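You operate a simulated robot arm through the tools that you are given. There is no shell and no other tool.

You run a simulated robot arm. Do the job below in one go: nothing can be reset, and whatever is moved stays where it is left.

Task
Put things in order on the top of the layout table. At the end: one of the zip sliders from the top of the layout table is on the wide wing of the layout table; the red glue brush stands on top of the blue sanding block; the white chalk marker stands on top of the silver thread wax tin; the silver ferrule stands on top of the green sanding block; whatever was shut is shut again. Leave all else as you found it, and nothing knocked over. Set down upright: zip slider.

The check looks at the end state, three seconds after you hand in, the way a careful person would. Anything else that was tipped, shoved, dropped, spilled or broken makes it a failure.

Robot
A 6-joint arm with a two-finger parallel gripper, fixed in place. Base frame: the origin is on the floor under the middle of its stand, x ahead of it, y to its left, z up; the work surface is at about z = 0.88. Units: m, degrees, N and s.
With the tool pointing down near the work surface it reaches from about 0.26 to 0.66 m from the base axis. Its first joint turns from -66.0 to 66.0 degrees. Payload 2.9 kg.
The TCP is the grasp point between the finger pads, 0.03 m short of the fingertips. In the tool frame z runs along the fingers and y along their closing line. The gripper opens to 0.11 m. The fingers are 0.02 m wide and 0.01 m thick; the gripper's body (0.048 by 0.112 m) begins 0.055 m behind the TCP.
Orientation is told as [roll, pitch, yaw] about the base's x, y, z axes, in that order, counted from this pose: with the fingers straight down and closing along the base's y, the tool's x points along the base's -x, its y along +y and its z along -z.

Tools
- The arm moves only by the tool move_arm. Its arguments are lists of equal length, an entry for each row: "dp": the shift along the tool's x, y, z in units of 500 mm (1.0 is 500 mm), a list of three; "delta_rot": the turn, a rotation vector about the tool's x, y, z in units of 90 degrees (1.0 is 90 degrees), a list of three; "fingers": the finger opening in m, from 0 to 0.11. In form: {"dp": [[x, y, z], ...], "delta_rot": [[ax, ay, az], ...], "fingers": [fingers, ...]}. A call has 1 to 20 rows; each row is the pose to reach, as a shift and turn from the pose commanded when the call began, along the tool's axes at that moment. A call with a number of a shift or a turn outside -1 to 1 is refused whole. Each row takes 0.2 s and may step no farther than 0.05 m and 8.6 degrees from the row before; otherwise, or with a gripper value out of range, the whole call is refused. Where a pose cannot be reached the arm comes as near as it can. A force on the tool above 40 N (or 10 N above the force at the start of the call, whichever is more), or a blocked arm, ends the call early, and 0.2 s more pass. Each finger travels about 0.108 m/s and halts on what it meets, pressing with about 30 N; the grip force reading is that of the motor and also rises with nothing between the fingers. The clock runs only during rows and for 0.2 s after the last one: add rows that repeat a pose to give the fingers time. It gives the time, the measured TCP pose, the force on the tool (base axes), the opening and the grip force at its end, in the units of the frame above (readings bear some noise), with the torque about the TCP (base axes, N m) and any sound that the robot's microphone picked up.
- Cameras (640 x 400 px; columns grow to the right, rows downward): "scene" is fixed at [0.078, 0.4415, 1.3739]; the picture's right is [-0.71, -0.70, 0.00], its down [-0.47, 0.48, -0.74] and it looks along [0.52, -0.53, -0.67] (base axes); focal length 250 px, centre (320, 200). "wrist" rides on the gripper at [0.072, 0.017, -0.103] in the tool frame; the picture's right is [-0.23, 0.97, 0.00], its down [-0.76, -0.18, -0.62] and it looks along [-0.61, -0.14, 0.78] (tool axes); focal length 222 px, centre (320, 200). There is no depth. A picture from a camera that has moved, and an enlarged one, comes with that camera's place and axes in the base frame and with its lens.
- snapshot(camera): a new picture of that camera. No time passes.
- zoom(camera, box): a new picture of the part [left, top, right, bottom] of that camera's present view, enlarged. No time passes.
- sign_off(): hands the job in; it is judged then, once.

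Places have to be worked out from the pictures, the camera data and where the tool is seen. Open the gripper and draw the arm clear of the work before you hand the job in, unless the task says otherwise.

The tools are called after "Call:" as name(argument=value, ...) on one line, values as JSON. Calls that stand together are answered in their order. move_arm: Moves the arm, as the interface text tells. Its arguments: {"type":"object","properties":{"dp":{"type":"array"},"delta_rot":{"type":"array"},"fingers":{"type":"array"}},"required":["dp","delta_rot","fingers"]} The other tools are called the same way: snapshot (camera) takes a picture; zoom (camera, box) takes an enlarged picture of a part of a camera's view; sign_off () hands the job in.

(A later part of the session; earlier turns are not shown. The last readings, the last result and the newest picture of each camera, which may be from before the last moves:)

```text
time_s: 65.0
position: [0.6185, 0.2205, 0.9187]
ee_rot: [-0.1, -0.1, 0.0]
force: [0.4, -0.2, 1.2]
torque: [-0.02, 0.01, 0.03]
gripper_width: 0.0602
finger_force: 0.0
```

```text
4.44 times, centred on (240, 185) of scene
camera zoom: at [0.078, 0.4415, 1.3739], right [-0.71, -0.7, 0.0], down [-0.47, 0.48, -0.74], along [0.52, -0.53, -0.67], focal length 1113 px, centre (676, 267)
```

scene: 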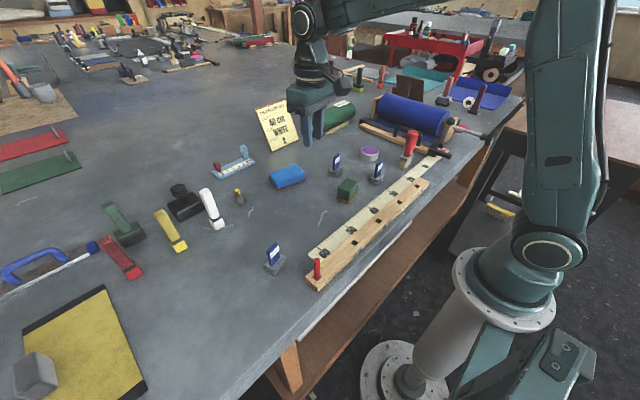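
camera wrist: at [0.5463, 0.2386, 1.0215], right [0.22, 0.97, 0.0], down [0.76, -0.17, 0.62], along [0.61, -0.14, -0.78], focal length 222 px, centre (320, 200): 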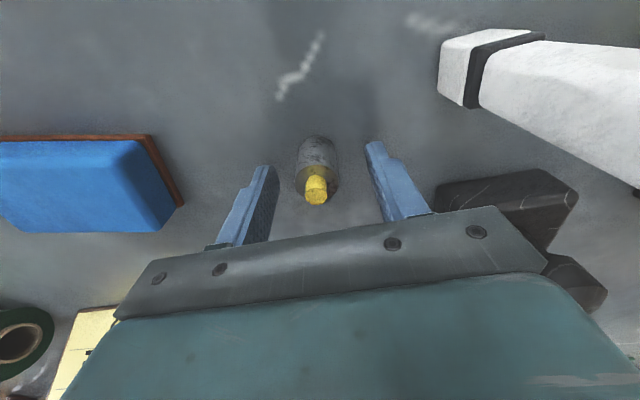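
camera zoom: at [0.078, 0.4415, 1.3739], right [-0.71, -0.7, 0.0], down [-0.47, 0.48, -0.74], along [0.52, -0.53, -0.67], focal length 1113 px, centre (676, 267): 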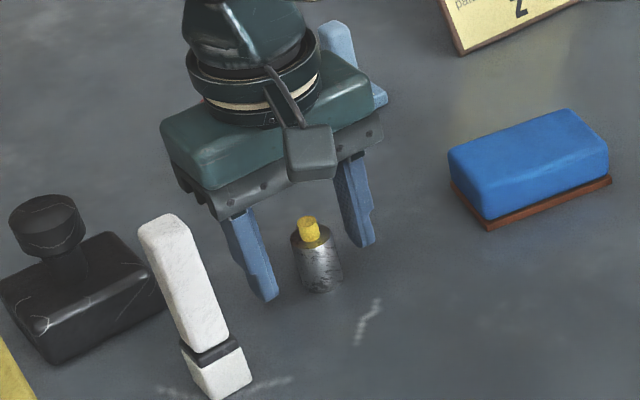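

The ferrule sits centred between the fingers. Closing the grip.

Call:
move_arm(dp=[[0, 0, 0], [0, 0, 0], [0, 0, 0], [0, 0, 0]], delta_rot=[[0, 0, 0], [0, 0, 0], [0, 0, 0], [0, 0, 0]], fingers=[0.04, 0.03, 0.015, 0.015])

Call:
move_arm(dp=[[0, 0, -0.02], [0, 0, -0.06], [0, 0, -0.12], [0, 0, -0.2], [0, 0, -0.28]], delta_rot=[[0, 0, 0], [0, 0, 0], [0, 0, 0], [0, 0, 0], [0, 0, 0]], fingers=[0.015, 0.015, 0.015, 0.015, 0.015])

Call:
snapshot(camera="wrist")

```text
time_s: 66.0
position: [0.6194, 0.2213, 0.9199]
ee_rot: [-0.1, -0.1, 0.1]
force: [-0.6, 0.4, 0.4]
torque: [-0.02, 0.0, -0.03]
gripper_width: 0.0242
finger_force: 30.0
```

```text
time_s: 67.2
position: [0.6137, 0.22, 1.0585]
ee_rot: [-0.1, -0.1, 0.1]
force: [-0.5, 0.9, 0.3]
torque: [0.03, -0.03, -0.02]
gripper_width: 0.0243
finger_force: 30.2
out of reach, approached as far as the arm can: row 5
```

```text
taken
camera wrist: at [0.5416, 0.2375, 1.1612], right [0.23, 0.97, 0.0], down [0.76, -0.17, 0.62], along [0.61, -0.14, -0.78], focal length 222 px, centre (320, 200)
```

wrist: 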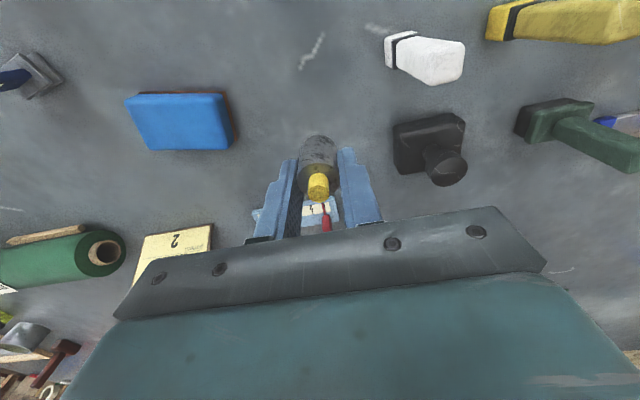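

Ferrule held, with 24 mm between the fingers. Next I'll carry it high to above the green block and look at the block closely.

Call:
move_arm(dp=[[0.055, -0.069, 0], [0.111, -0.137, 0], [0.166, -0.206, 0], [0.222, -0.274, 0], [0.277, -0.343, 0], [0.333, -0.411, 0], [0.388, -0.48, 0], [0.388, -0.48, 0]], delta_rot=[[0, 0, 0], [0, 0, 0], [0, 0, 0], [0, 0, 0], [0, 0, 0], [0, 0, 0], [0, 0, 0], [0, 0, 0]], fingers=[0.015, 0.015, 0.015, 0.015, 0.015, 0.015, 0.015, 0.015])

Call:
snapshot(camera="wrist")

Call:
zoom(camera="scene", box=[310, 120, 430, 220])

```text
time_s: 69.0
position: [0.4207, -0.0204, 1.057]
ee_rot: [-0.1, -0.2, 0.2]
force: [-0.4, 0.4, -0.4]
torque: [-0.04, -0.02, -0.01]
gripper_width: 0.0244
finger_force: 30.4
```

```text
taken
camera wrist: at [0.3484, -0.0039, 1.1592], right [0.22, 0.97, 0.0], down [0.76, -0.17, 0.63], along [0.61, -0.14, -0.78], focal length 222 px, centre (320, 200)
```

wrist: 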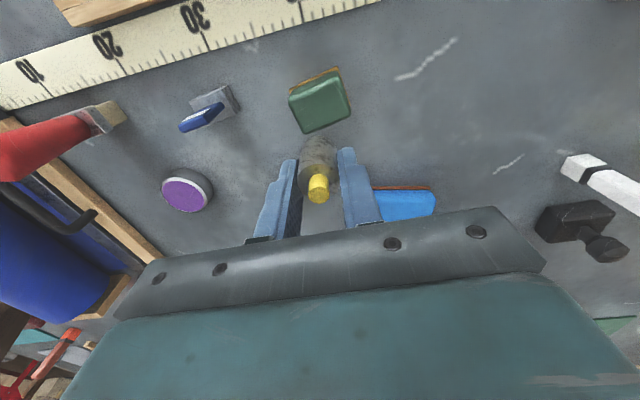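

```text
4.00 times, centred on (370, 170) of scene
camera zoom: at [0.078, 0.4415, 1.3739], right [-0.71, -0.7, 0.0], down [-0.47, 0.48, -0.74], along [0.52, -0.53, -0.67], focal length 1002 px, centre (120, 320)
```

zoom: 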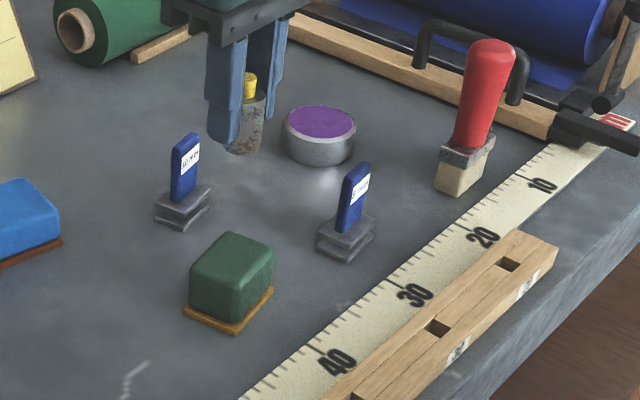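

Call:
zoom(camera="wrist", box=[260, 40, 400, 170])

Call:
zoom(camera="scene", box=[325, 165, 375, 215])

```text
3.08 times, centred on (330, 105) of wrist
camera zoom: at [0.3484, -0.0039, 1.1592], right [0.22, 0.97, 0.0], down [0.76, -0.17, 0.63], along [0.61, -0.14, -0.78], focal length 684 px, centre (289, 492)
```

zoom: 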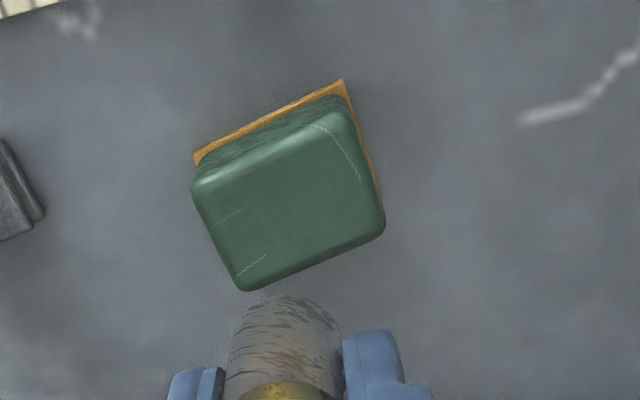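

```text
8.00 times, centred on (350, 190) of scene
camera zoom: at [0.078, 0.4415, 1.3739], right [-0.71, -0.7, 0.0], down [-0.47, 0.48, -0.74], along [0.52, -0.53, -0.67], focal length 2004 px, centre (80, 280)
```

zoom: 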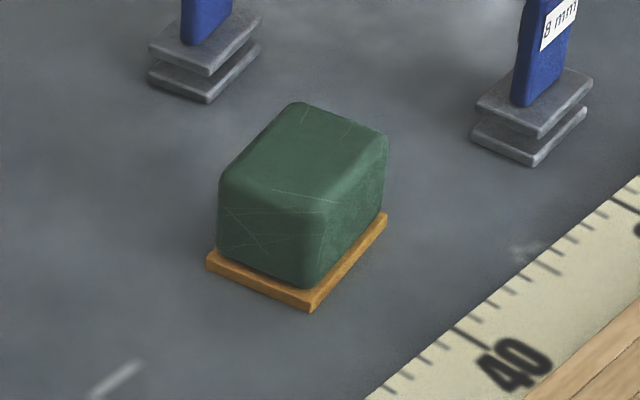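

Both views put the green block's top centre near (0.417, -0.021) at z of about 0.92, and the ferrule is above it. I'll descend to just over the block, then feel for contact.

Call:
move_arm(dp=[[0.001, 0, 0.05], [0.002, 0, 0.1], [0.002, 0, 0.14], [0.002, 0, 0.168], [0.002, 0, 0.168]], delta_rot=[[0, 0, 0], [0, 0, 0], [0, 0, 0], [0, 0, 0], [0, 0, 0]], fingers=[0.015, 0.015, 0.015, 0.015, 0.015])

Call:
snapshot(camera="wrist")

Call:
zoom(camera="scene", box=[315, 150, 385, 215])

```text
time_s: 70.2
position: [0.4205, -0.0207, 0.972]
ee_rot: [-0.1, -0.1, 0.2]
force: [-0.3, -0.1, -0.7]
torque: [0.02, 0.02, -0.04]
gripper_width: 0.0243
finger_force: 29.4
```

```text
taken
camera wrist: at [0.3477, -0.0034, 1.075], right [0.22, 0.97, 0.0], down [0.76, -0.17, 0.62], along [0.61, -0.14, -0.78], focal length 222 px, centre (320, 200)
```

wrist: 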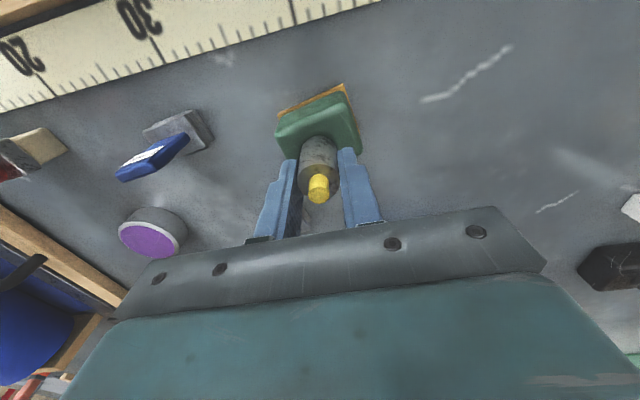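

```text
6.15 times, centred on (350, 182) of scene
camera zoom: at [0.078, 0.4415, 1.3739], right [-0.71, -0.7, 0.0], down [-0.47, 0.48, -0.74], along [0.52, -0.53, -0.67], focal length 1541 px, centre (135, 308)
```

zoom: 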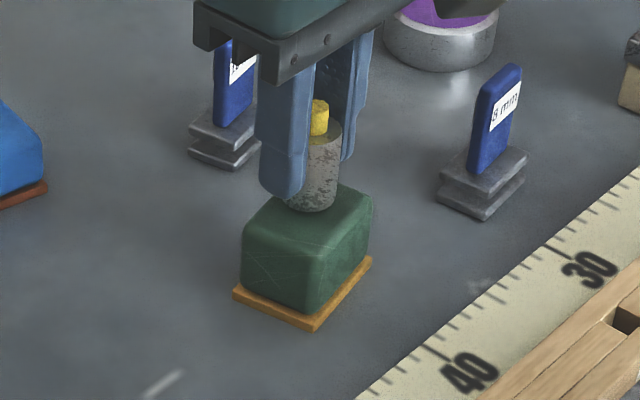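

The ferrule bottom is roughly 1 cm above the block and well over its top. I'll lower it in small steps.

Call:
move_arm(dp=[[0, 0, 0.008], [0, 0, 0.014], [0, 0, 0.018]], delta_rot=[[0, 0, 0], [0, 0, 0], [0, 0, 0]], fingers=[0.015, 0.015, 0.015])

Call:
zoom(camera="scene", box=[325, 155, 375, 210])

```text
time_s: 71.0
position: [0.4197, -0.0208, 0.9653]
ee_rot: [-0.1, -0.3, 0.1]
force: [-3.1, -1.2, 19.9]
torque: [0.02, 0.15, 0.08]
gripper_width: 0.0244
finger_force: 29.5
```

```text
7.27 times, centred on (350, 182) of scene
camera zoom: at [0.0777, 0.4415, 1.3739], right [-0.71, -0.7, 0.0], down [-0.47, 0.48, -0.74], along [0.52, -0.53, -0.67], focal length 1822 px, centre (102, 327)
```

zoom: 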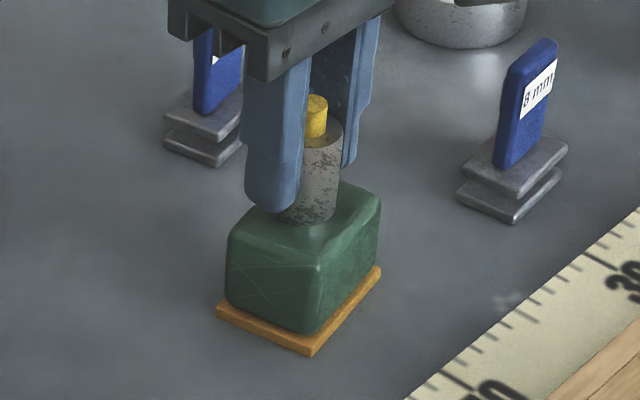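

Contact is made at about 20 N, so the block's top is near z = 0.925. I'll ease off the pressure slightly and open.

Call:
move_arm(dp=[[0, 0, -0.003], [0, 0, -0.004], [0, 0, -0.004], [0, 0, -0.004], [0, 0, -0.004]], delta_rot=[[0, 0, 0], [0, 0, 0], [0, 0, 0], [0, 0, 0], [0, 0, 0]], fingers=[0.015, 0.024, 0.03, 0.045, 0.06])

Call:
zoom(camera="scene", box=[325, 155, 375, 210])

Call:
snapshot(camera="wrist")

```text
time_s: 72.2
position: [0.4194, -0.0197, 0.9661]
ee_rot: [-0.1, -0.1, 0.2]
force: [-0.2, 0.5, 0.2]
torque: [0.02, -0.03, 0.0]
gripper_width: 0.0598
finger_force: 0.1
```

```text
7.27 times, centred on (350, 182) of scene
camera zoom: at [0.078, 0.4415, 1.3739], right [-0.71, -0.7, 0.0], down [-0.47, 0.48, -0.74], along [0.52, -0.53, -0.67], focal length 1822 px, centre (102, 327)
```

zoom: 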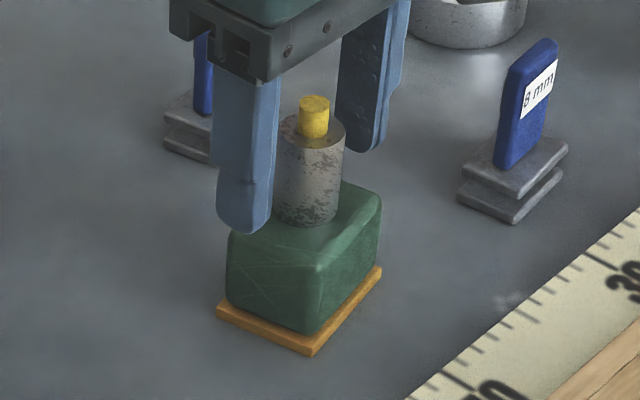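

```text
taken
camera wrist: at [0.3474, -0.0031, 1.0686], right [0.22, 0.97, 0.0], down [0.76, -0.17, 0.62], along [0.61, -0.14, -0.78], focal length 222 px, centre (320, 200)
```

wrist: 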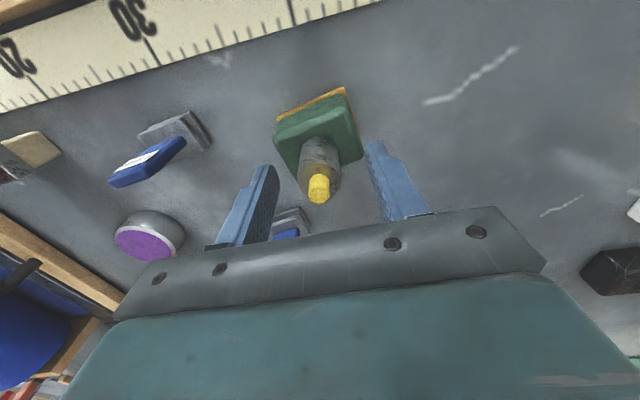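

The ferrule stands on the green block, centred and free. I'll rise straight up and carry on to the white marker. Because it stands at the edge of reach, I'll come at it level from the robot's side.

Call:
move_arm(dp=[[0, 0, -0.03], [0, 0, -0.08], [0, 0, -0.14], [0, 0, -0.2]], delta_rot=[[0, 0, 0], [0, 0, 0], [0, 0, 0], [0, 0, 0]], fingers=[0.06, 0.06, 0.06, 0.06])

Call:
move_arm(dp=[[-0.013, 0.083, 0], [-0.025, 0.165, 0], [-0.038, 0.248, 0], [-0.05, 0.331, 0], [-0.063, 0.413, 0], [-0.076, 0.496, 0], [-0.088, 0.578, 0], [-0.101, 0.661, 0], [-0.101, 0.661, 0]], delta_rot=[[0, 0, 0], [0, 0, 0], [0, 0, 0], [0, 0, 0], [0, 0, 0], [0, 0, 0], [0, 0, 0], [0, 0, 0], [0, 0, 0]], fingers=[0.06, 0.06, 0.06, 0.06, 0.06, 0.06, 0.06, 0.06, 0.06])

Call:
snapshot(camera="wrist")

Call:
zoom(camera="scene", box=[310, 130, 400, 220])

```text
time_s: 73.2
position: [0.4207, -0.0203, 1.0676]
ee_rot: [-0.1, -0.1, 0.1]
force: [-0.2, 0.4, -0.2]
torque: [-0.02, -0.01, 0.01]
gripper_width: 0.06
finger_force: 0.0
```

```text
time_s: 75.2
position: [0.4689, 0.3115, 1.067]
ee_rot: [-0.1, -0.1, 0.0]
force: [0.3, 0.2, 0.6]
torque: [0.01, -0.04, 0.0]
gripper_width: 0.06
finger_force: 0.1
```

```text
taken
camera wrist: at [0.3978, 0.3284, 1.1686], right [0.23, 0.97, 0.0], down [0.76, -0.17, 0.62], along [0.61, -0.14, -0.78], focal length 222 px, centre (320, 200)
```

wrist: 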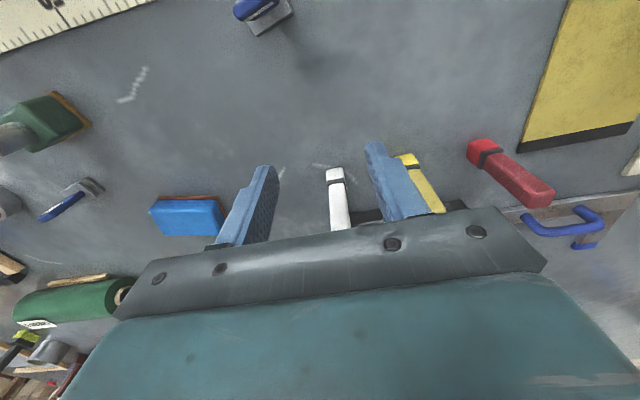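

```text
4.44 times, centred on (355, 175) of scene
camera zoom: at [0.078, 0.4415, 1.3739], right [-0.71, -0.7, 0.0], down [-0.47, 0.48, -0.74], along [0.52, -0.53, -0.67], focal length 1113 px, centre (164, 311)
```

zoom: 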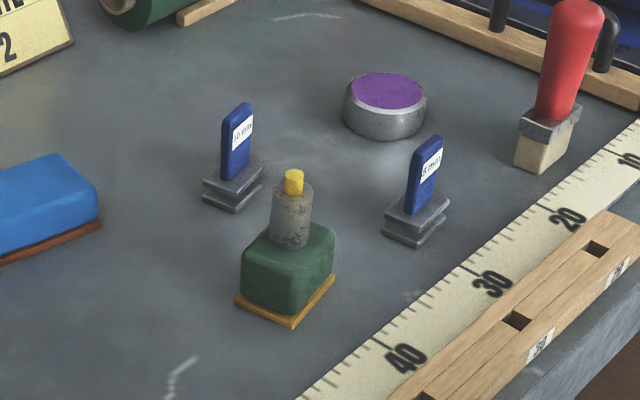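

The ferrule is still upright on the block. The marker's front face is at x of about 0.57 and y of about 0.311, in line with the gripper, so I'll lower to z = 0.958 on this side and look again.

Call:
move_arm(dp=[[0, 0, 0.055], [0, 0, 0.11], [0, 0, 0.165], [0, 0, 0.218], [-0.05, 0, 0.218], [-0.1, 0, 0.218]], delta_rot=[[0, 0, 0], [0, 0, 0], [0, 0, 0], [0, 0, 0], [0, 0, 0], [0, 0, 0]], fingers=[0.06, 0.06, 0.06, 0.06, 0.06, 0.06])

Call:
snapshot(camera="wrist")

Call:
zoom(camera="scene", box=[170, 150, 290, 260])

```text
time_s: 76.6
position: [0.5183, 0.3094, 0.9562]
ee_rot: [-0.1, -0.2, 0.3]
force: [0.6, -0.3, 0.1]
torque: [-0.03, 0.01, -0.02]
gripper_width: 0.0598
finger_force: 0.0
```

```text
taken
camera wrist: at [0.4465, 0.3266, 1.0583], right [0.22, 0.97, 0.0], down [0.76, -0.17, 0.62], along [0.61, -0.14, -0.78], focal length 222 px, centre (320, 200)
```

wrist: 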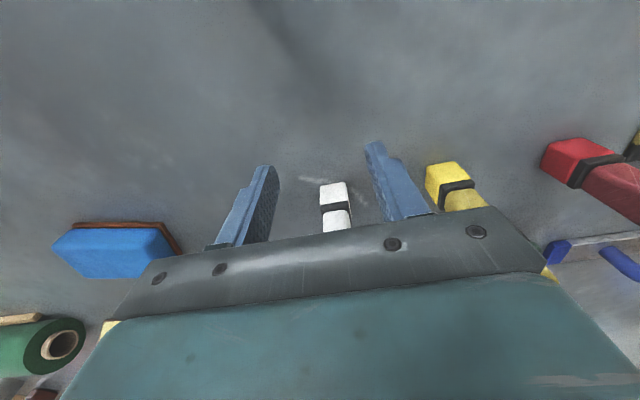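

```text
3.64 times, centred on (230, 205) of scene
camera zoom: at [0.078, 0.4415, 1.3739], right [-0.71, -0.7, 0.0], down [-0.47, 0.48, -0.74], along [0.52, -0.53, -0.67], focal length 911 px, centre (647, 182)
```

zoom: 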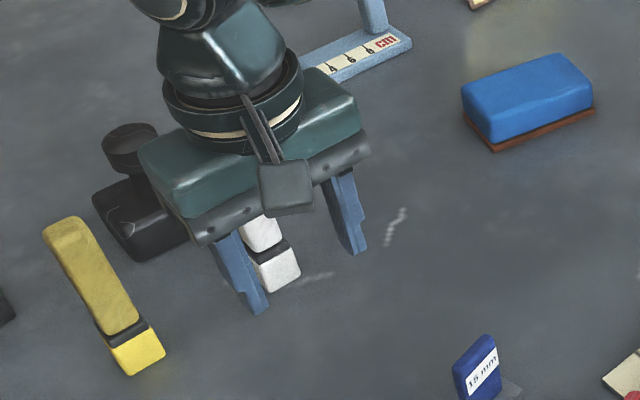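

The marker is lined up between the fingers and the yellow one stays about 5 cm clear. I'll slide forward to straddle the white marker.

Call:
move_arm(dp=[[-0.04, 0.002, 0], [-0.08, 0.003, 0], [-0.105, 0.004, 0], [-0.122, 0.004, 0], [-0.122, 0.004, 0]], delta_rot=[[0, 0, 0], [0, 0, 0], [0, 0, 0], [0, 0, 0], [0, 0, 0]], fingers=[0.06, 0.06, 0.06, 0.06, 0.06])

Call:
snapshot(camera="wrist")

Call:
zoom(camera="scene", box=[170, 150, 290, 260])

```text
time_s: 77.8
position: [0.5805, 0.3125, 0.9568]
ee_rot: [-0.2, -0.1, 0.1]
force: [0.6, 0.1, -0.5]
torque: [-0.03, 0.0, -0.02]
gripper_width: 0.0601
finger_force: 0.0
```

```text
taken
camera wrist: at [0.5078, 0.3292, 1.0593], right [0.23, 0.97, 0.0], down [0.76, -0.17, 0.62], along [0.61, -0.14, -0.78], focal length 222 px, centre (320, 200)
```

wrist: 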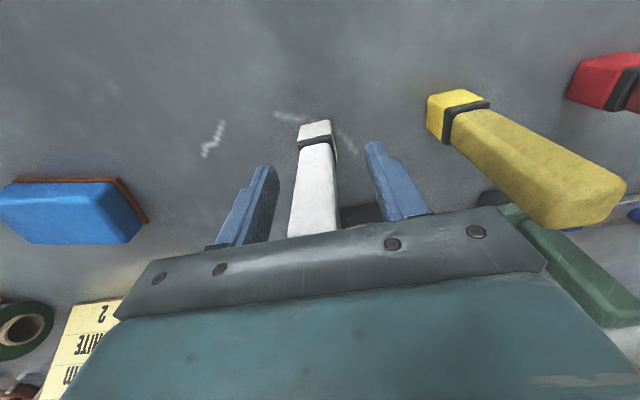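

```text
3.64 times, centred on (230, 205) of scene
camera zoom: at [0.078, 0.4415, 1.3739], right [-0.71, -0.7, 0.0], down [-0.47, 0.48, -0.74], along [0.52, -0.53, -0.67], focal length 911 px, centre (647, 182)
```

zoom: 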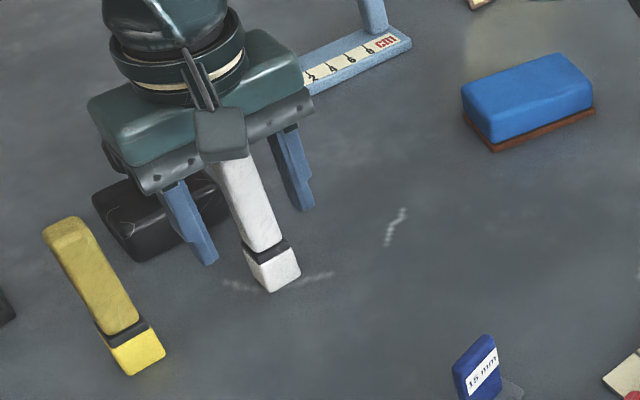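

The white marker stands between the fingers. Closing on it, then lifting.

Call:
move_arm(dp=[[0, 0, 0], [0, 0, 0], [0, 0, 0], [0, 0, 0], [0, 0, 0]], delta_rot=[[0, 0, 0], [0, 0, 0], [0, 0, 0], [0, 0, 0], [0, 0, 0]], fingers=[0.045, 0.033, 0.025, 0.015, 0.015])

Call:
snapshot(camera="wrist")

Call:
zoom(camera="scene", box=[170, 150, 290, 260])

```text
time_s: 79.0
position: [0.5796, 0.3127, 0.9568]
ee_rot: [-0.1, -0.2, 0.0]
force: [-0.7, 0.1, 0.1]
torque: [0.09, -0.01, 0.04]
gripper_width: 0.0217
finger_force: 29.8
```

```text
taken
camera wrist: at [0.5076, 0.3294, 1.0594], right [0.22, 0.97, 0.0], down [0.76, -0.17, 0.63], along [0.61, -0.14, -0.78], focal length 222 px, centre (320, 200)
```

wrist: 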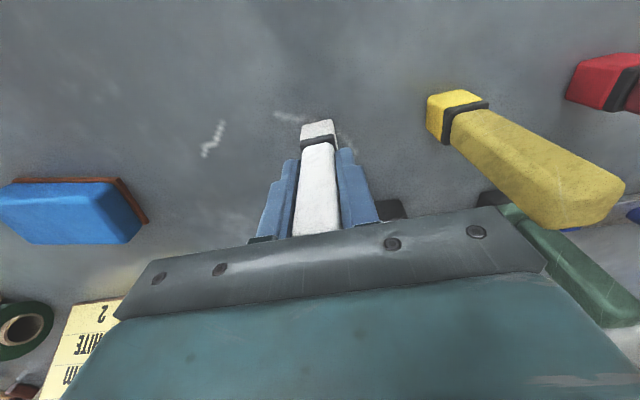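

```text
3.64 times, centred on (230, 205) of scene
camera zoom: at [0.078, 0.4415, 1.3739], right [-0.71, -0.7, 0.0], down [-0.47, 0.48, -0.74], along [0.52, -0.53, -0.67], focal length 911 px, centre (647, 182)
```

zoom: 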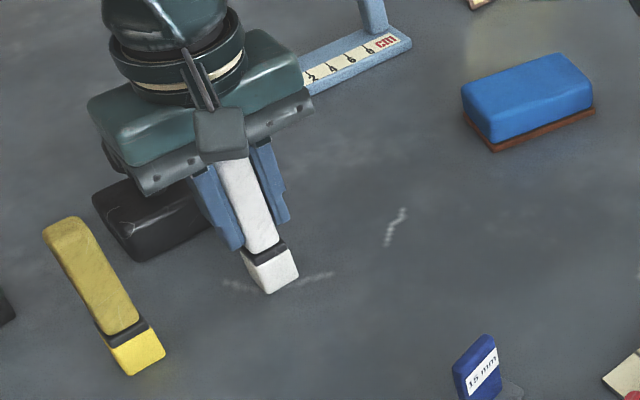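

The marker is gripped at 22 mm. I'll lift it up and inward, then carry it high across toward the tin.

Call:
move_arm(dp=[[0.01, 0, -0.03], [0.03, -0.01, -0.08], [0.06, -0.04, -0.14], [0.1, -0.09, -0.2], [0.14, -0.15, -0.26], [0.143, -0.235, -0.27], [0.146, -0.32, -0.27], [0.149, -0.405, -0.27], [0.152, -0.49, -0.27], [0.155, -0.575, -0.27], [0.158, -0.66, -0.27], [0.161, -0.745, -0.27], [0.164, -0.83, -0.27], [0.167, -0.915, -0.27], [0.17, -0.99, -0.27], [0.17, -0.99, -0.27]], delta_rot=[[0, 0, 0], [0, 0, 0], [0, 0, 0], [0, 0, 0], [0, 0, 0], [0, 0, 0], [0, 0, 0], [0, 0, 0], [0, 0, 0], [0, 0, 0], [0, 0, 0], [0, 0, 0], [0, 0, 0], [0, 0, 0], [0, 0, 0], [0, 0, 0]], fingers=[0.015, 0.015, 0.015, 0.015, 0.015, 0.015, 0.015, 0.015, 0.015, 0.015, 0.015, 0.015, 0.015, 0.015, 0.015, 0.015])

Call:
snapshot(camera="wrist")

Call:
snapshot(camera="scene")

```text
time_s: 82.4
position: [0.4973, -0.183, 1.0931]
ee_rot: [-0.1, -0.1, 0.3]
force: [-0.6, 0.6, -1.2]
torque: [0.04, 0.0, 0.02]
gripper_width: 0.0219
finger_force: 29.8
```

```text
taken
camera wrist: at [0.4252, -0.1652, 1.1959], right [0.22, 0.97, 0.0], down [0.76, -0.17, 0.62], along [0.61, -0.14, -0.78], focal length 222 px, centre (320, 200)
```

wrist: 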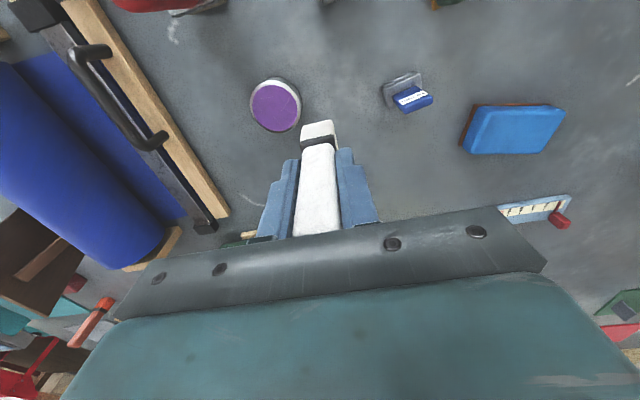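

```text
taken
```

scene: 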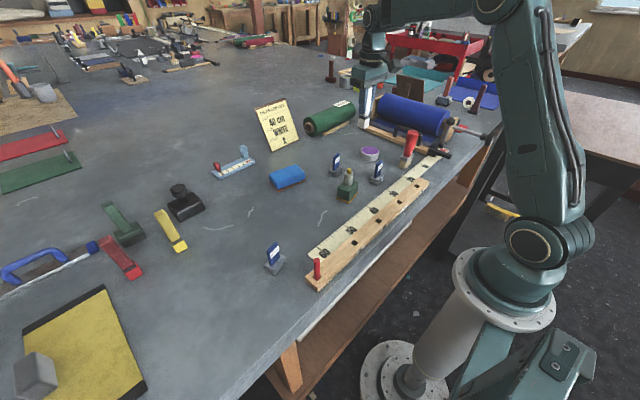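

Call:
zoom(camera="wrist", box=[220, 60, 360, 160])

Call:
zoom(camera="scene", box=[340, 130, 400, 180])

```text
4.00 times, centred on (290, 110) of wrist
camera zoom: at [0.4252, -0.1652, 1.1959], right [0.22, 0.97, 0.0], down [0.76, -0.17, 0.62], along [0.61, -0.14, -0.78], focal length 888 px, centre (440, 560)
```

zoom: 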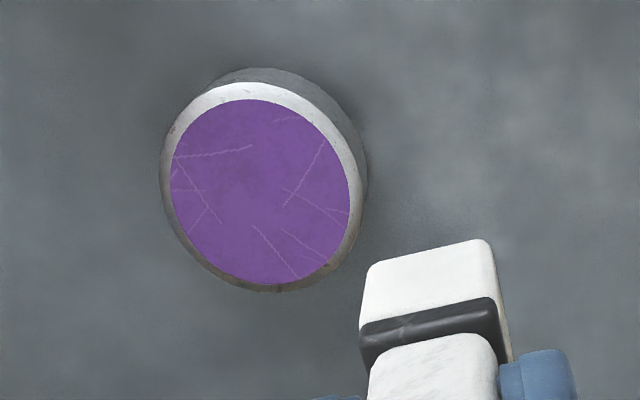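

```text
8.00 times, centred on (370, 155) of scene
camera zoom: at [0.078, 0.4414, 1.3739], right [-0.71, -0.7, 0.0], down [-0.47, 0.48, -0.74], along [0.52, -0.53, -0.67], focal length 2004 px, centre (-80, 560)
```

zoom: 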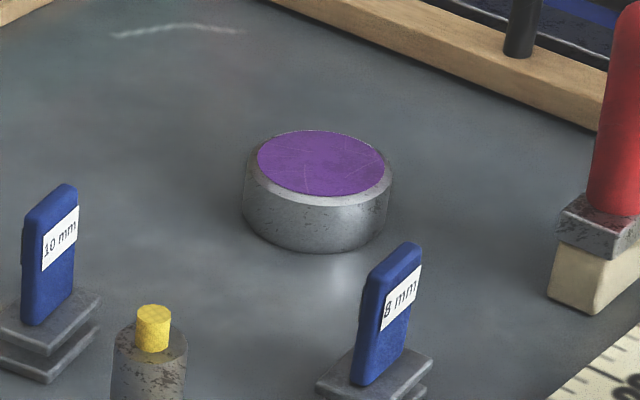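

Triangulated, the tin's top centre is near (0.493, -0.235) at z of about 0.912. I'll shift over it and lower the marker until its base is about 1 cm above.

Call:
move_arm(dp=[[0.005, -0.05, 0], [0.0106, -0.105, 0], [0.0106, -0.105, 0.06], [0.0106, -0.105, 0.12], [0.0106, -0.105, 0.184], [0.0106, -0.105, 0.184]], delta_rot=[[0, 0, 0], [0, 0, 0], [0, 0, 0], [0, 0, 0], [0, 0, 0], [0, 0, 0]], fingers=[0.015, 0.015, 0.015, 0.015, 0.015, 0.015])

Call:
snapshot(camera="wrist")

Call:
zoom(camera="scene", box=[335, 110, 415, 180])

```text
time_s: 83.8
position: [0.4916, -0.2349, 1.003]
ee_rot: [-0.2, -0.1, 0.2]
force: [0.1, -0.3, -1.5]
torque: [0.0, 0.02, 0.0]
gripper_width: 0.0218
finger_force: 30.3
```

```text
taken
camera wrist: at [0.4194, -0.2179, 1.1047], right [0.22, 0.97, 0.0], down [0.76, -0.17, 0.62], along [0.61, -0.14, -0.78], focal length 222 px, centre (320, 200)
```

wrist: 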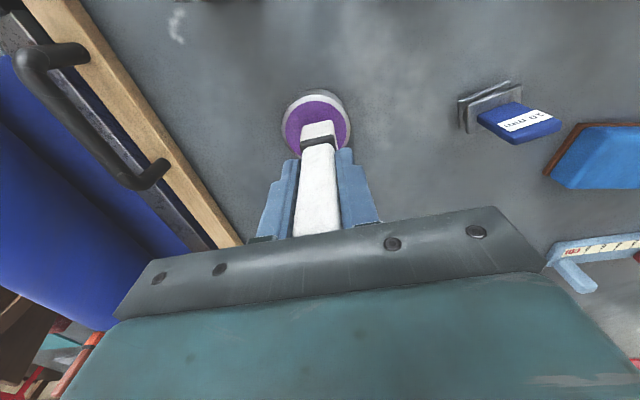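

```text
5.71 times, centred on (375, 145) of scene
camera zoom: at [0.078, 0.4415, 1.3739], right [-0.71, -0.7, 0.0], down [-0.47, 0.48, -0.74], along [0.52, -0.53, -0.67], focal length 1431 px, centre (6, 514)
```

zoom: 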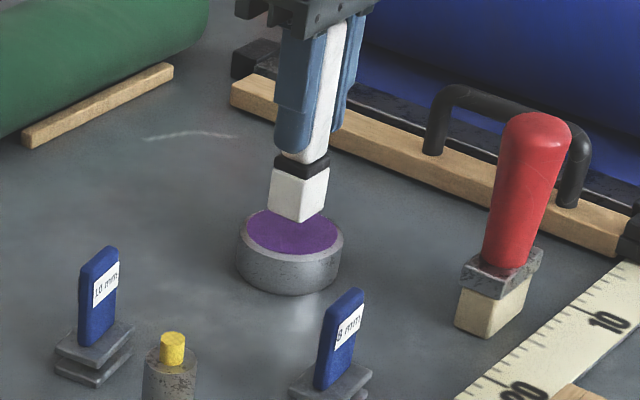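

Call:
zoom(camera="wrist", box=[260, 70, 380, 170])

Call:
zoom(camera="scene", box=[350, 125, 400, 170])

```text
4.00 times, centred on (320, 120) of wrist
camera zoom: at [0.4194, -0.2179, 1.1047], right [0.22, 0.97, 0.0], down [0.76, -0.17, 0.62], along [0.61, -0.14, -0.78], focal length 888 px, centre (320, 520)
```

zoom: 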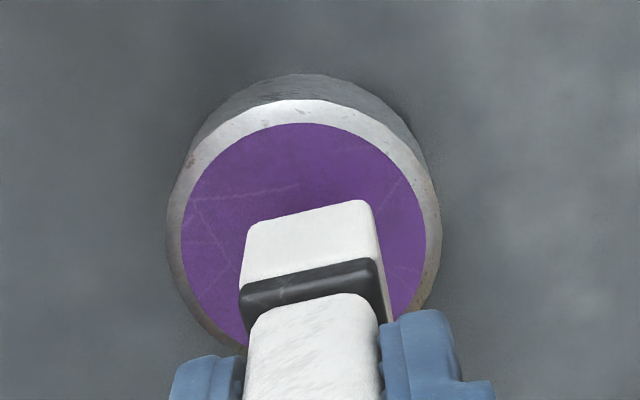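

```text
8.89 times, centred on (375, 148) of scene
camera zoom: at [0.078, 0.4415, 1.3739], right [-0.71, -0.7, 0.0], down [-0.47, 0.48, -0.74], along [0.52, -0.53, -0.67], focal length 2226 px, centre (-169, 667)
```

zoom: 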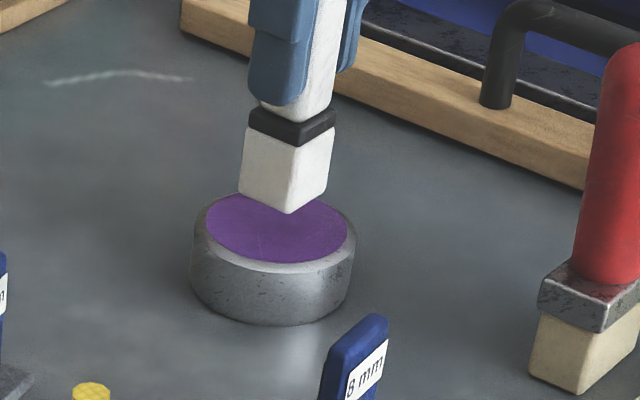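

Both views agree that the marker base will land within about 3 mm of the tin's centre. I'll lower it in small steps until contact.

Call:
move_arm(dp=[[0.001, 0.002, 0.012], [0.001, 0.002, 0.02], [0.001, 0.002, 0.025], [0.001, 0.002, 0.029]], delta_rot=[[0, 0, 0], [0, 0, 0], [0, 0, 0], [0, 0, 0]], fingers=[0.015, 0.015, 0.015, 0.015])

Call:
zoom(camera="scene", box=[350, 125, 400, 170])

```text
time_s: 84.8
position: [0.4903, -0.2334, 0.986]
ee_rot: [-0.2, -0.1, 0.1]
force: [0.7, -0.8, -0.9]
torque: [-0.01, 0.01, -0.03]
gripper_width: 0.0215
finger_force: 30.0
```

```text
8.89 times, centred on (375, 148) of scene
camera zoom: at [0.078, 0.4415, 1.3739], right [-0.71, -0.7, 0.0], down [-0.47, 0.48, -0.74], along [0.52, -0.53, -0.67], focal length 2226 px, centre (-169, 667)
```

zoom: 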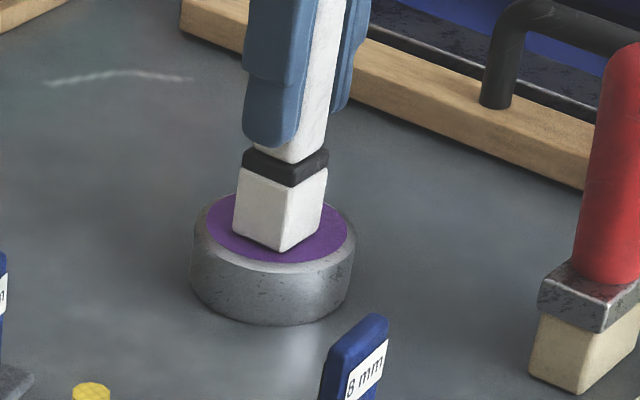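

Not touching yet. Continuing down in fine steps.

Call:
move_arm(dp=[[0, 0, 0.003], [0, 0, 0.006], [0, 0, 0.008]], delta_rot=[[0, 0, 0], [0, 0, 0], [0, 0, 0]], fingers=[0.015, 0.015, 0.015])

```text
time_s: 85.6
position: [0.4918, -0.2337, 0.984]
ee_rot: [-0.2, -0.4, 0.3]
force: [-4.8, 4.7, 21.7]
torque: [0.38, 0.35, 0.01]
gripper_width: 0.0219
finger_force: 30.0
```

Contact at about 22 N. I'll ease off and open the fingers slowly.

Call:
move_arm(dp=[[0, 0, -0.003], [0, 0, -0.005], [0, 0, -0.005], [0, 0, -0.005], [0, 0, -0.005]], delta_rot=[[0, 0, 0], [0, 0, 0], [0, 0, 0], [0, 0, 0], [0, 0, 0]], fingers=[0.015, 0.021, 0.026, 0.04, 0.06])

Call:
zoom(camera="scene", box=[340, 110, 420, 180])

Call:
snapshot(camera="wrist")

```text
time_s: 86.8
position: [0.4904, -0.234, 0.9836]
ee_rot: [-0.1, -0.1, 0.1]
force: [0.9, 0.1, -0.9]
torque: [0.0, 0.02, 0.0]
gripper_width: 0.06
finger_force: 0.0
```

```text
5.71 times, centred on (380, 145) of scene
camera zoom: at [0.078, 0.4415, 1.3739], right [-0.71, -0.7, 0.0], down [-0.47, 0.48, -0.74], along [0.52, -0.53, -0.67], focal length 1431 px, centre (-23, 514)
```

zoom: 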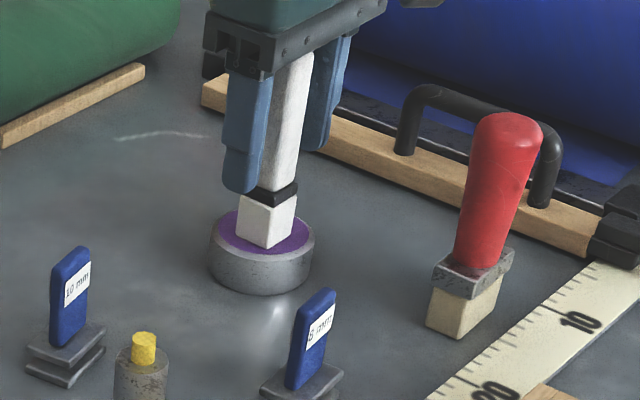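

```text
taken
camera wrist: at [0.4185, -0.2168, 1.0873], right [0.22, 0.97, 0.0], down [0.76, -0.17, 0.62], along [0.61, -0.14, -0.78], focal length 222 px, centre (320, 200)
```

wrist: 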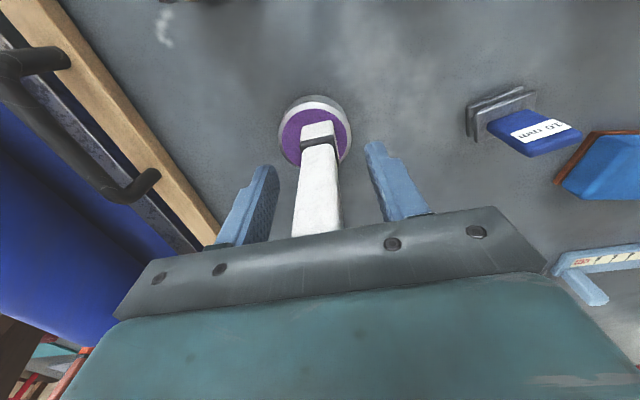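

The marker stands on the tin. I'll rise clear, then move over toward the glue brush for a close look.

Call:
move_arm(dp=[[0, 0, -0.06], [0, 0, -0.13], [0, 0, -0.2], [0, 0, -0.28], [0.07, 0, -0.29], [0.14, 0, -0.29], [0.21, 0, -0.29], [0.25, 0, -0.29], [0.25, 0, -0.29]], delta_rot=[[0, 0, 0], [0, 0, 0], [0, 0, 0], [0, 0, 0], [0, 0, 0], [0, 0, 0], [0, 0, 0], [0, 0, 0], [0, 0, 0]], fingers=[0.06, 0.06, 0.06, 0.06, 0.06, 0.06, 0.06, 0.06, 0.06])

Call:
snapshot(camera="wrist")

Call:
zoom(camera="scene", box=[340, 110, 440, 190])

```text
time_s: 88.8
position: [0.3655, -0.2334, 1.1284]
ee_rot: [-0.1, -0.1, 0.1]
force: [0.0, -0.3, 0.8]
torque: [0.0, -0.02, 0.0]
gripper_width: 0.0602
finger_force: 0.0
```

```text
taken
camera wrist: at [0.2936, -0.2168, 1.2321], right [0.22, 0.97, 0.0], down [0.76, -0.17, 0.62], along [0.61, -0.14, -0.78], focal length 222 px, centre (320, 200)
```

wrist: 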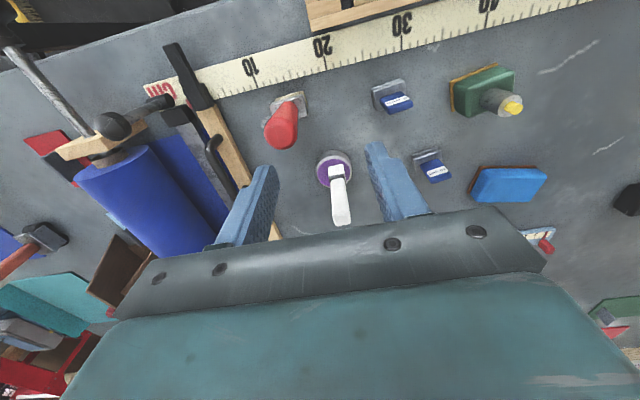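

```text
5.00 times, centred on (390, 150) of scene
camera zoom: at [0.078, 0.4415, 1.3739], right [-0.71, -0.7, 0.0], down [-0.47, 0.48, -0.74], along [0.52, -0.53, -0.67], focal length 1252 px, centre (-30, 450)
```

zoom: 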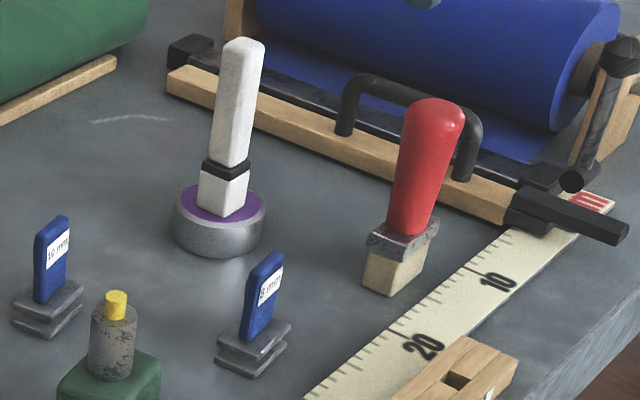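

Call:
zoom(camera="wrist", box=[230, 70, 350, 160])

Call:
zoom(camera="scene", box=[390, 120, 440, 175])

```text
4.44 times, centred on (290, 115) of wrist
camera zoom: at [0.2936, -0.2168, 1.2321], right [0.22, 0.97, 0.0], down [0.76, -0.17, 0.62], along [0.61, -0.14, -0.78], focal length 987 px, centre (453, 578)
```

zoom: 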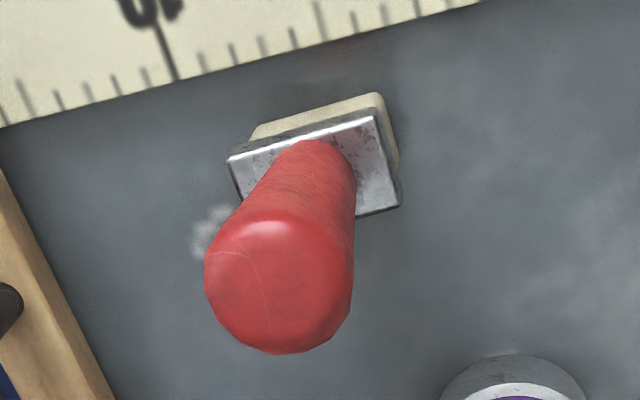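

```text
7.27 times, centred on (415, 148) of scene
camera zoom: at [0.078, 0.4415, 1.3739], right [-0.71, -0.7, 0.0], down [-0.47, 0.48, -0.74], along [0.52, -0.53, -0.67], focal length 1822 px, centre (-371, 582)
```

zoom: 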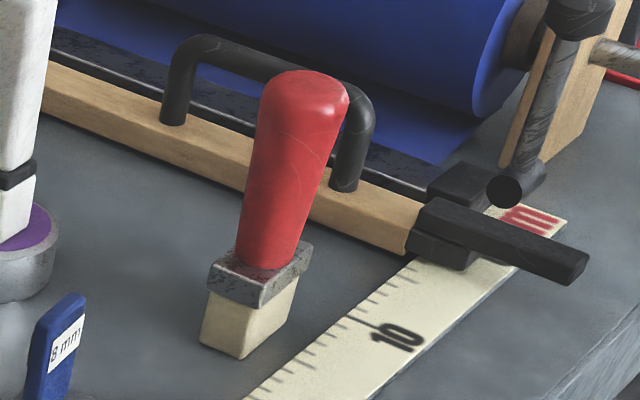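

The brush stands at about (0.377, -0.281), its red handle flaring to about 34 mm near the top at z of about 1.01. I'll come straight down over it with the fingers at 7 cm and grip the upper handle.

Call:
move_arm(dp=[[-0.01, -0.047, 0], [-0.021, -0.0932, 0], [-0.021, -0.0932, 0.06], [-0.021, -0.0932, 0.12], [-0.021, -0.0932, 0.17]], delta_rot=[[0, 0, 0], [0, 0, 0], [0, 0, 0], [0, 0, 0], [0, 0, 0]], fingers=[0.075, 0.075, 0.075, 0.075, 0.075])

Call:
snapshot(camera="wrist")

Call:
zoom(camera="scene", box=[370, 80, 460, 180])

```text
time_s: 90.0
position: [0.3764, -0.2795, 1.0433]
ee_rot: [-0.1, -0.1, 0.3]
force: [-0.5, 0.9, 0.3]
torque: [0.02, 0.0, 0.01]
gripper_width: 0.0748
finger_force: 0.0
```

```text
taken
camera wrist: at [0.3053, -0.2632, 1.146], right [0.22, 0.97, 0.0], down [0.76, -0.17, 0.63], along [0.61, -0.14, -0.78], focal length 222 px, centre (320, 200)
```

wrist: 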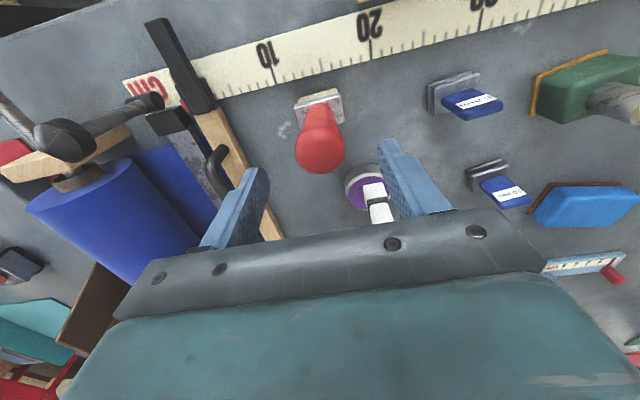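

```text
4.00 times, centred on (415, 130) of scene
camera zoom: at [0.078, 0.4415, 1.3739], right [-0.71, -0.7, 0.0], down [-0.47, 0.48, -0.74], along [0.52, -0.53, -0.67], focal length 1002 px, centre (-60, 480)
```

zoom: 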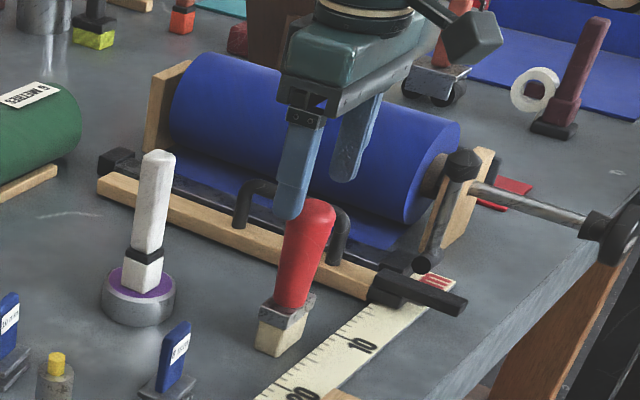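

The brush is centred between the fingers. Continuing down to z = 0.985 and closing.

Call:
move_arm(dp=[[0, 0, 0.05], [0, 0, 0.1], [0, 0, 0.118], [0, 0, 0.118], [0, 0, 0.118], [0, 0, 0.118], [0, 0, 0.118]], delta_rot=[[0, 0, 0], [0, 0, 0], [0, 0, 0], [0, 0, 0], [0, 0, 0], [0, 0, 0], [0, 0, 0]], fingers=[0.075, 0.075, 0.075, 0.06, 0.045, 0.02, 0.02])

Call:
snapshot(camera="wrist")

Call:
zoom(camera="scene", box=[370, 90, 460, 180])

```text
time_s: 91.6
position: [0.3758, -0.2819, 0.9855]
ee_rot: [-0.1, -0.1, 0.2]
force: [-1.0, -0.8, -0.2]
torque: [0.01, -0.02, 0.04]
gripper_width: 0.0349
finger_force: 30.1
```

```text
taken
camera wrist: at [0.3044, -0.265, 1.0882], right [0.22, 0.97, 0.0], down [0.76, -0.17, 0.62], along [0.61, -0.14, -0.78], focal length 222 px, centre (320, 200)
```

wrist: 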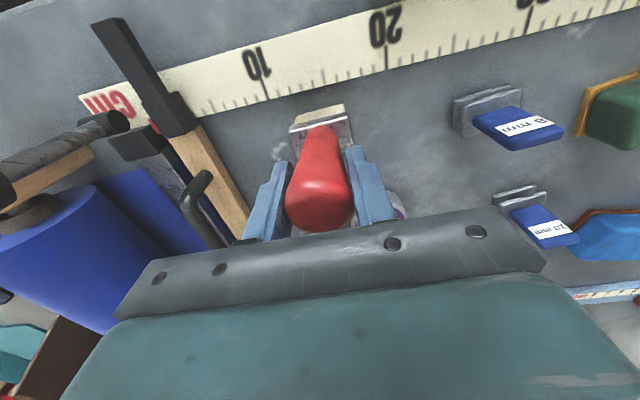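

```text
4.44 times, centred on (415, 135) of scene
camera zoom: at [0.078, 0.4415, 1.3739], right [-0.71, -0.7, 0.0], down [-0.47, 0.48, -0.74], along [0.52, -0.53, -0.67], focal length 1113 px, centre (-102, 489)
```

zoom: 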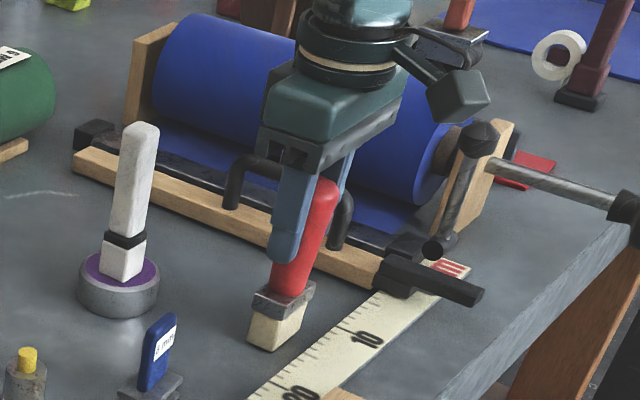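

Gripped at 35 mm across the handle. I'll lift a few centimetres and check it hangs straight.

Call:
move_arm(dp=[[0, 0, -0.01], [0, 0, -0.03], [0, 0, -0.06], [0, 0, -0.1]], delta_rot=[[0, 0, 0], [0, 0, 0], [0, 0, 0], [0, 0, 0]], fingers=[0.02, 0.02, 0.02, 0.02])

Call:
zoom(camera="scene", box=[370, 70, 460, 180])

Call:
snapshot(camera="wrist")

```text
time_s: 92.6
position: [0.3763, -0.282, 1.036]
ee_rot: [-0.1, -0.3, 0.2]
force: [0.0, -0.3, -0.3]
torque: [-0.03, 0.0, 0.0]
gripper_width: 0.0348
finger_force: 29.8
```

```text
3.64 times, centred on (415, 125) of scene
camera zoom: at [0.078, 0.4415, 1.3739], right [-0.71, -0.7, 0.0], down [-0.47, 0.48, -0.74], along [0.52, -0.53, -0.67], focal length 911 px, centre (-26, 473)
```

zoom: 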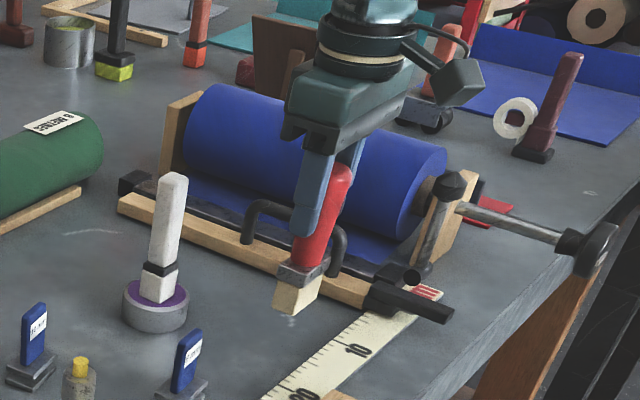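

```text
taken
camera wrist: at [0.3032, -0.2629, 1.1385], right [0.22, 0.97, 0.0], down [0.76, -0.17, 0.62], along [0.61, -0.14, -0.78], focal length 222 px, centre (320, 200)
```

wrist: 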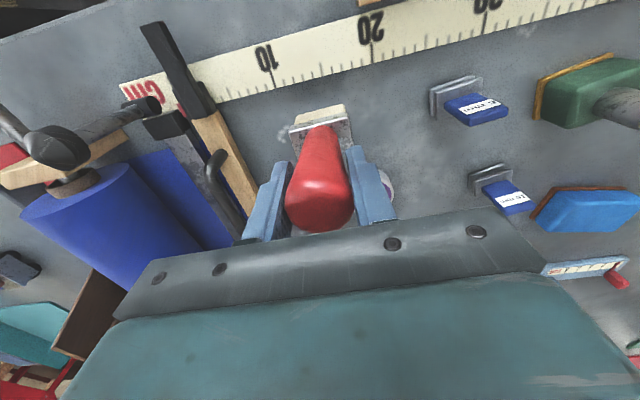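

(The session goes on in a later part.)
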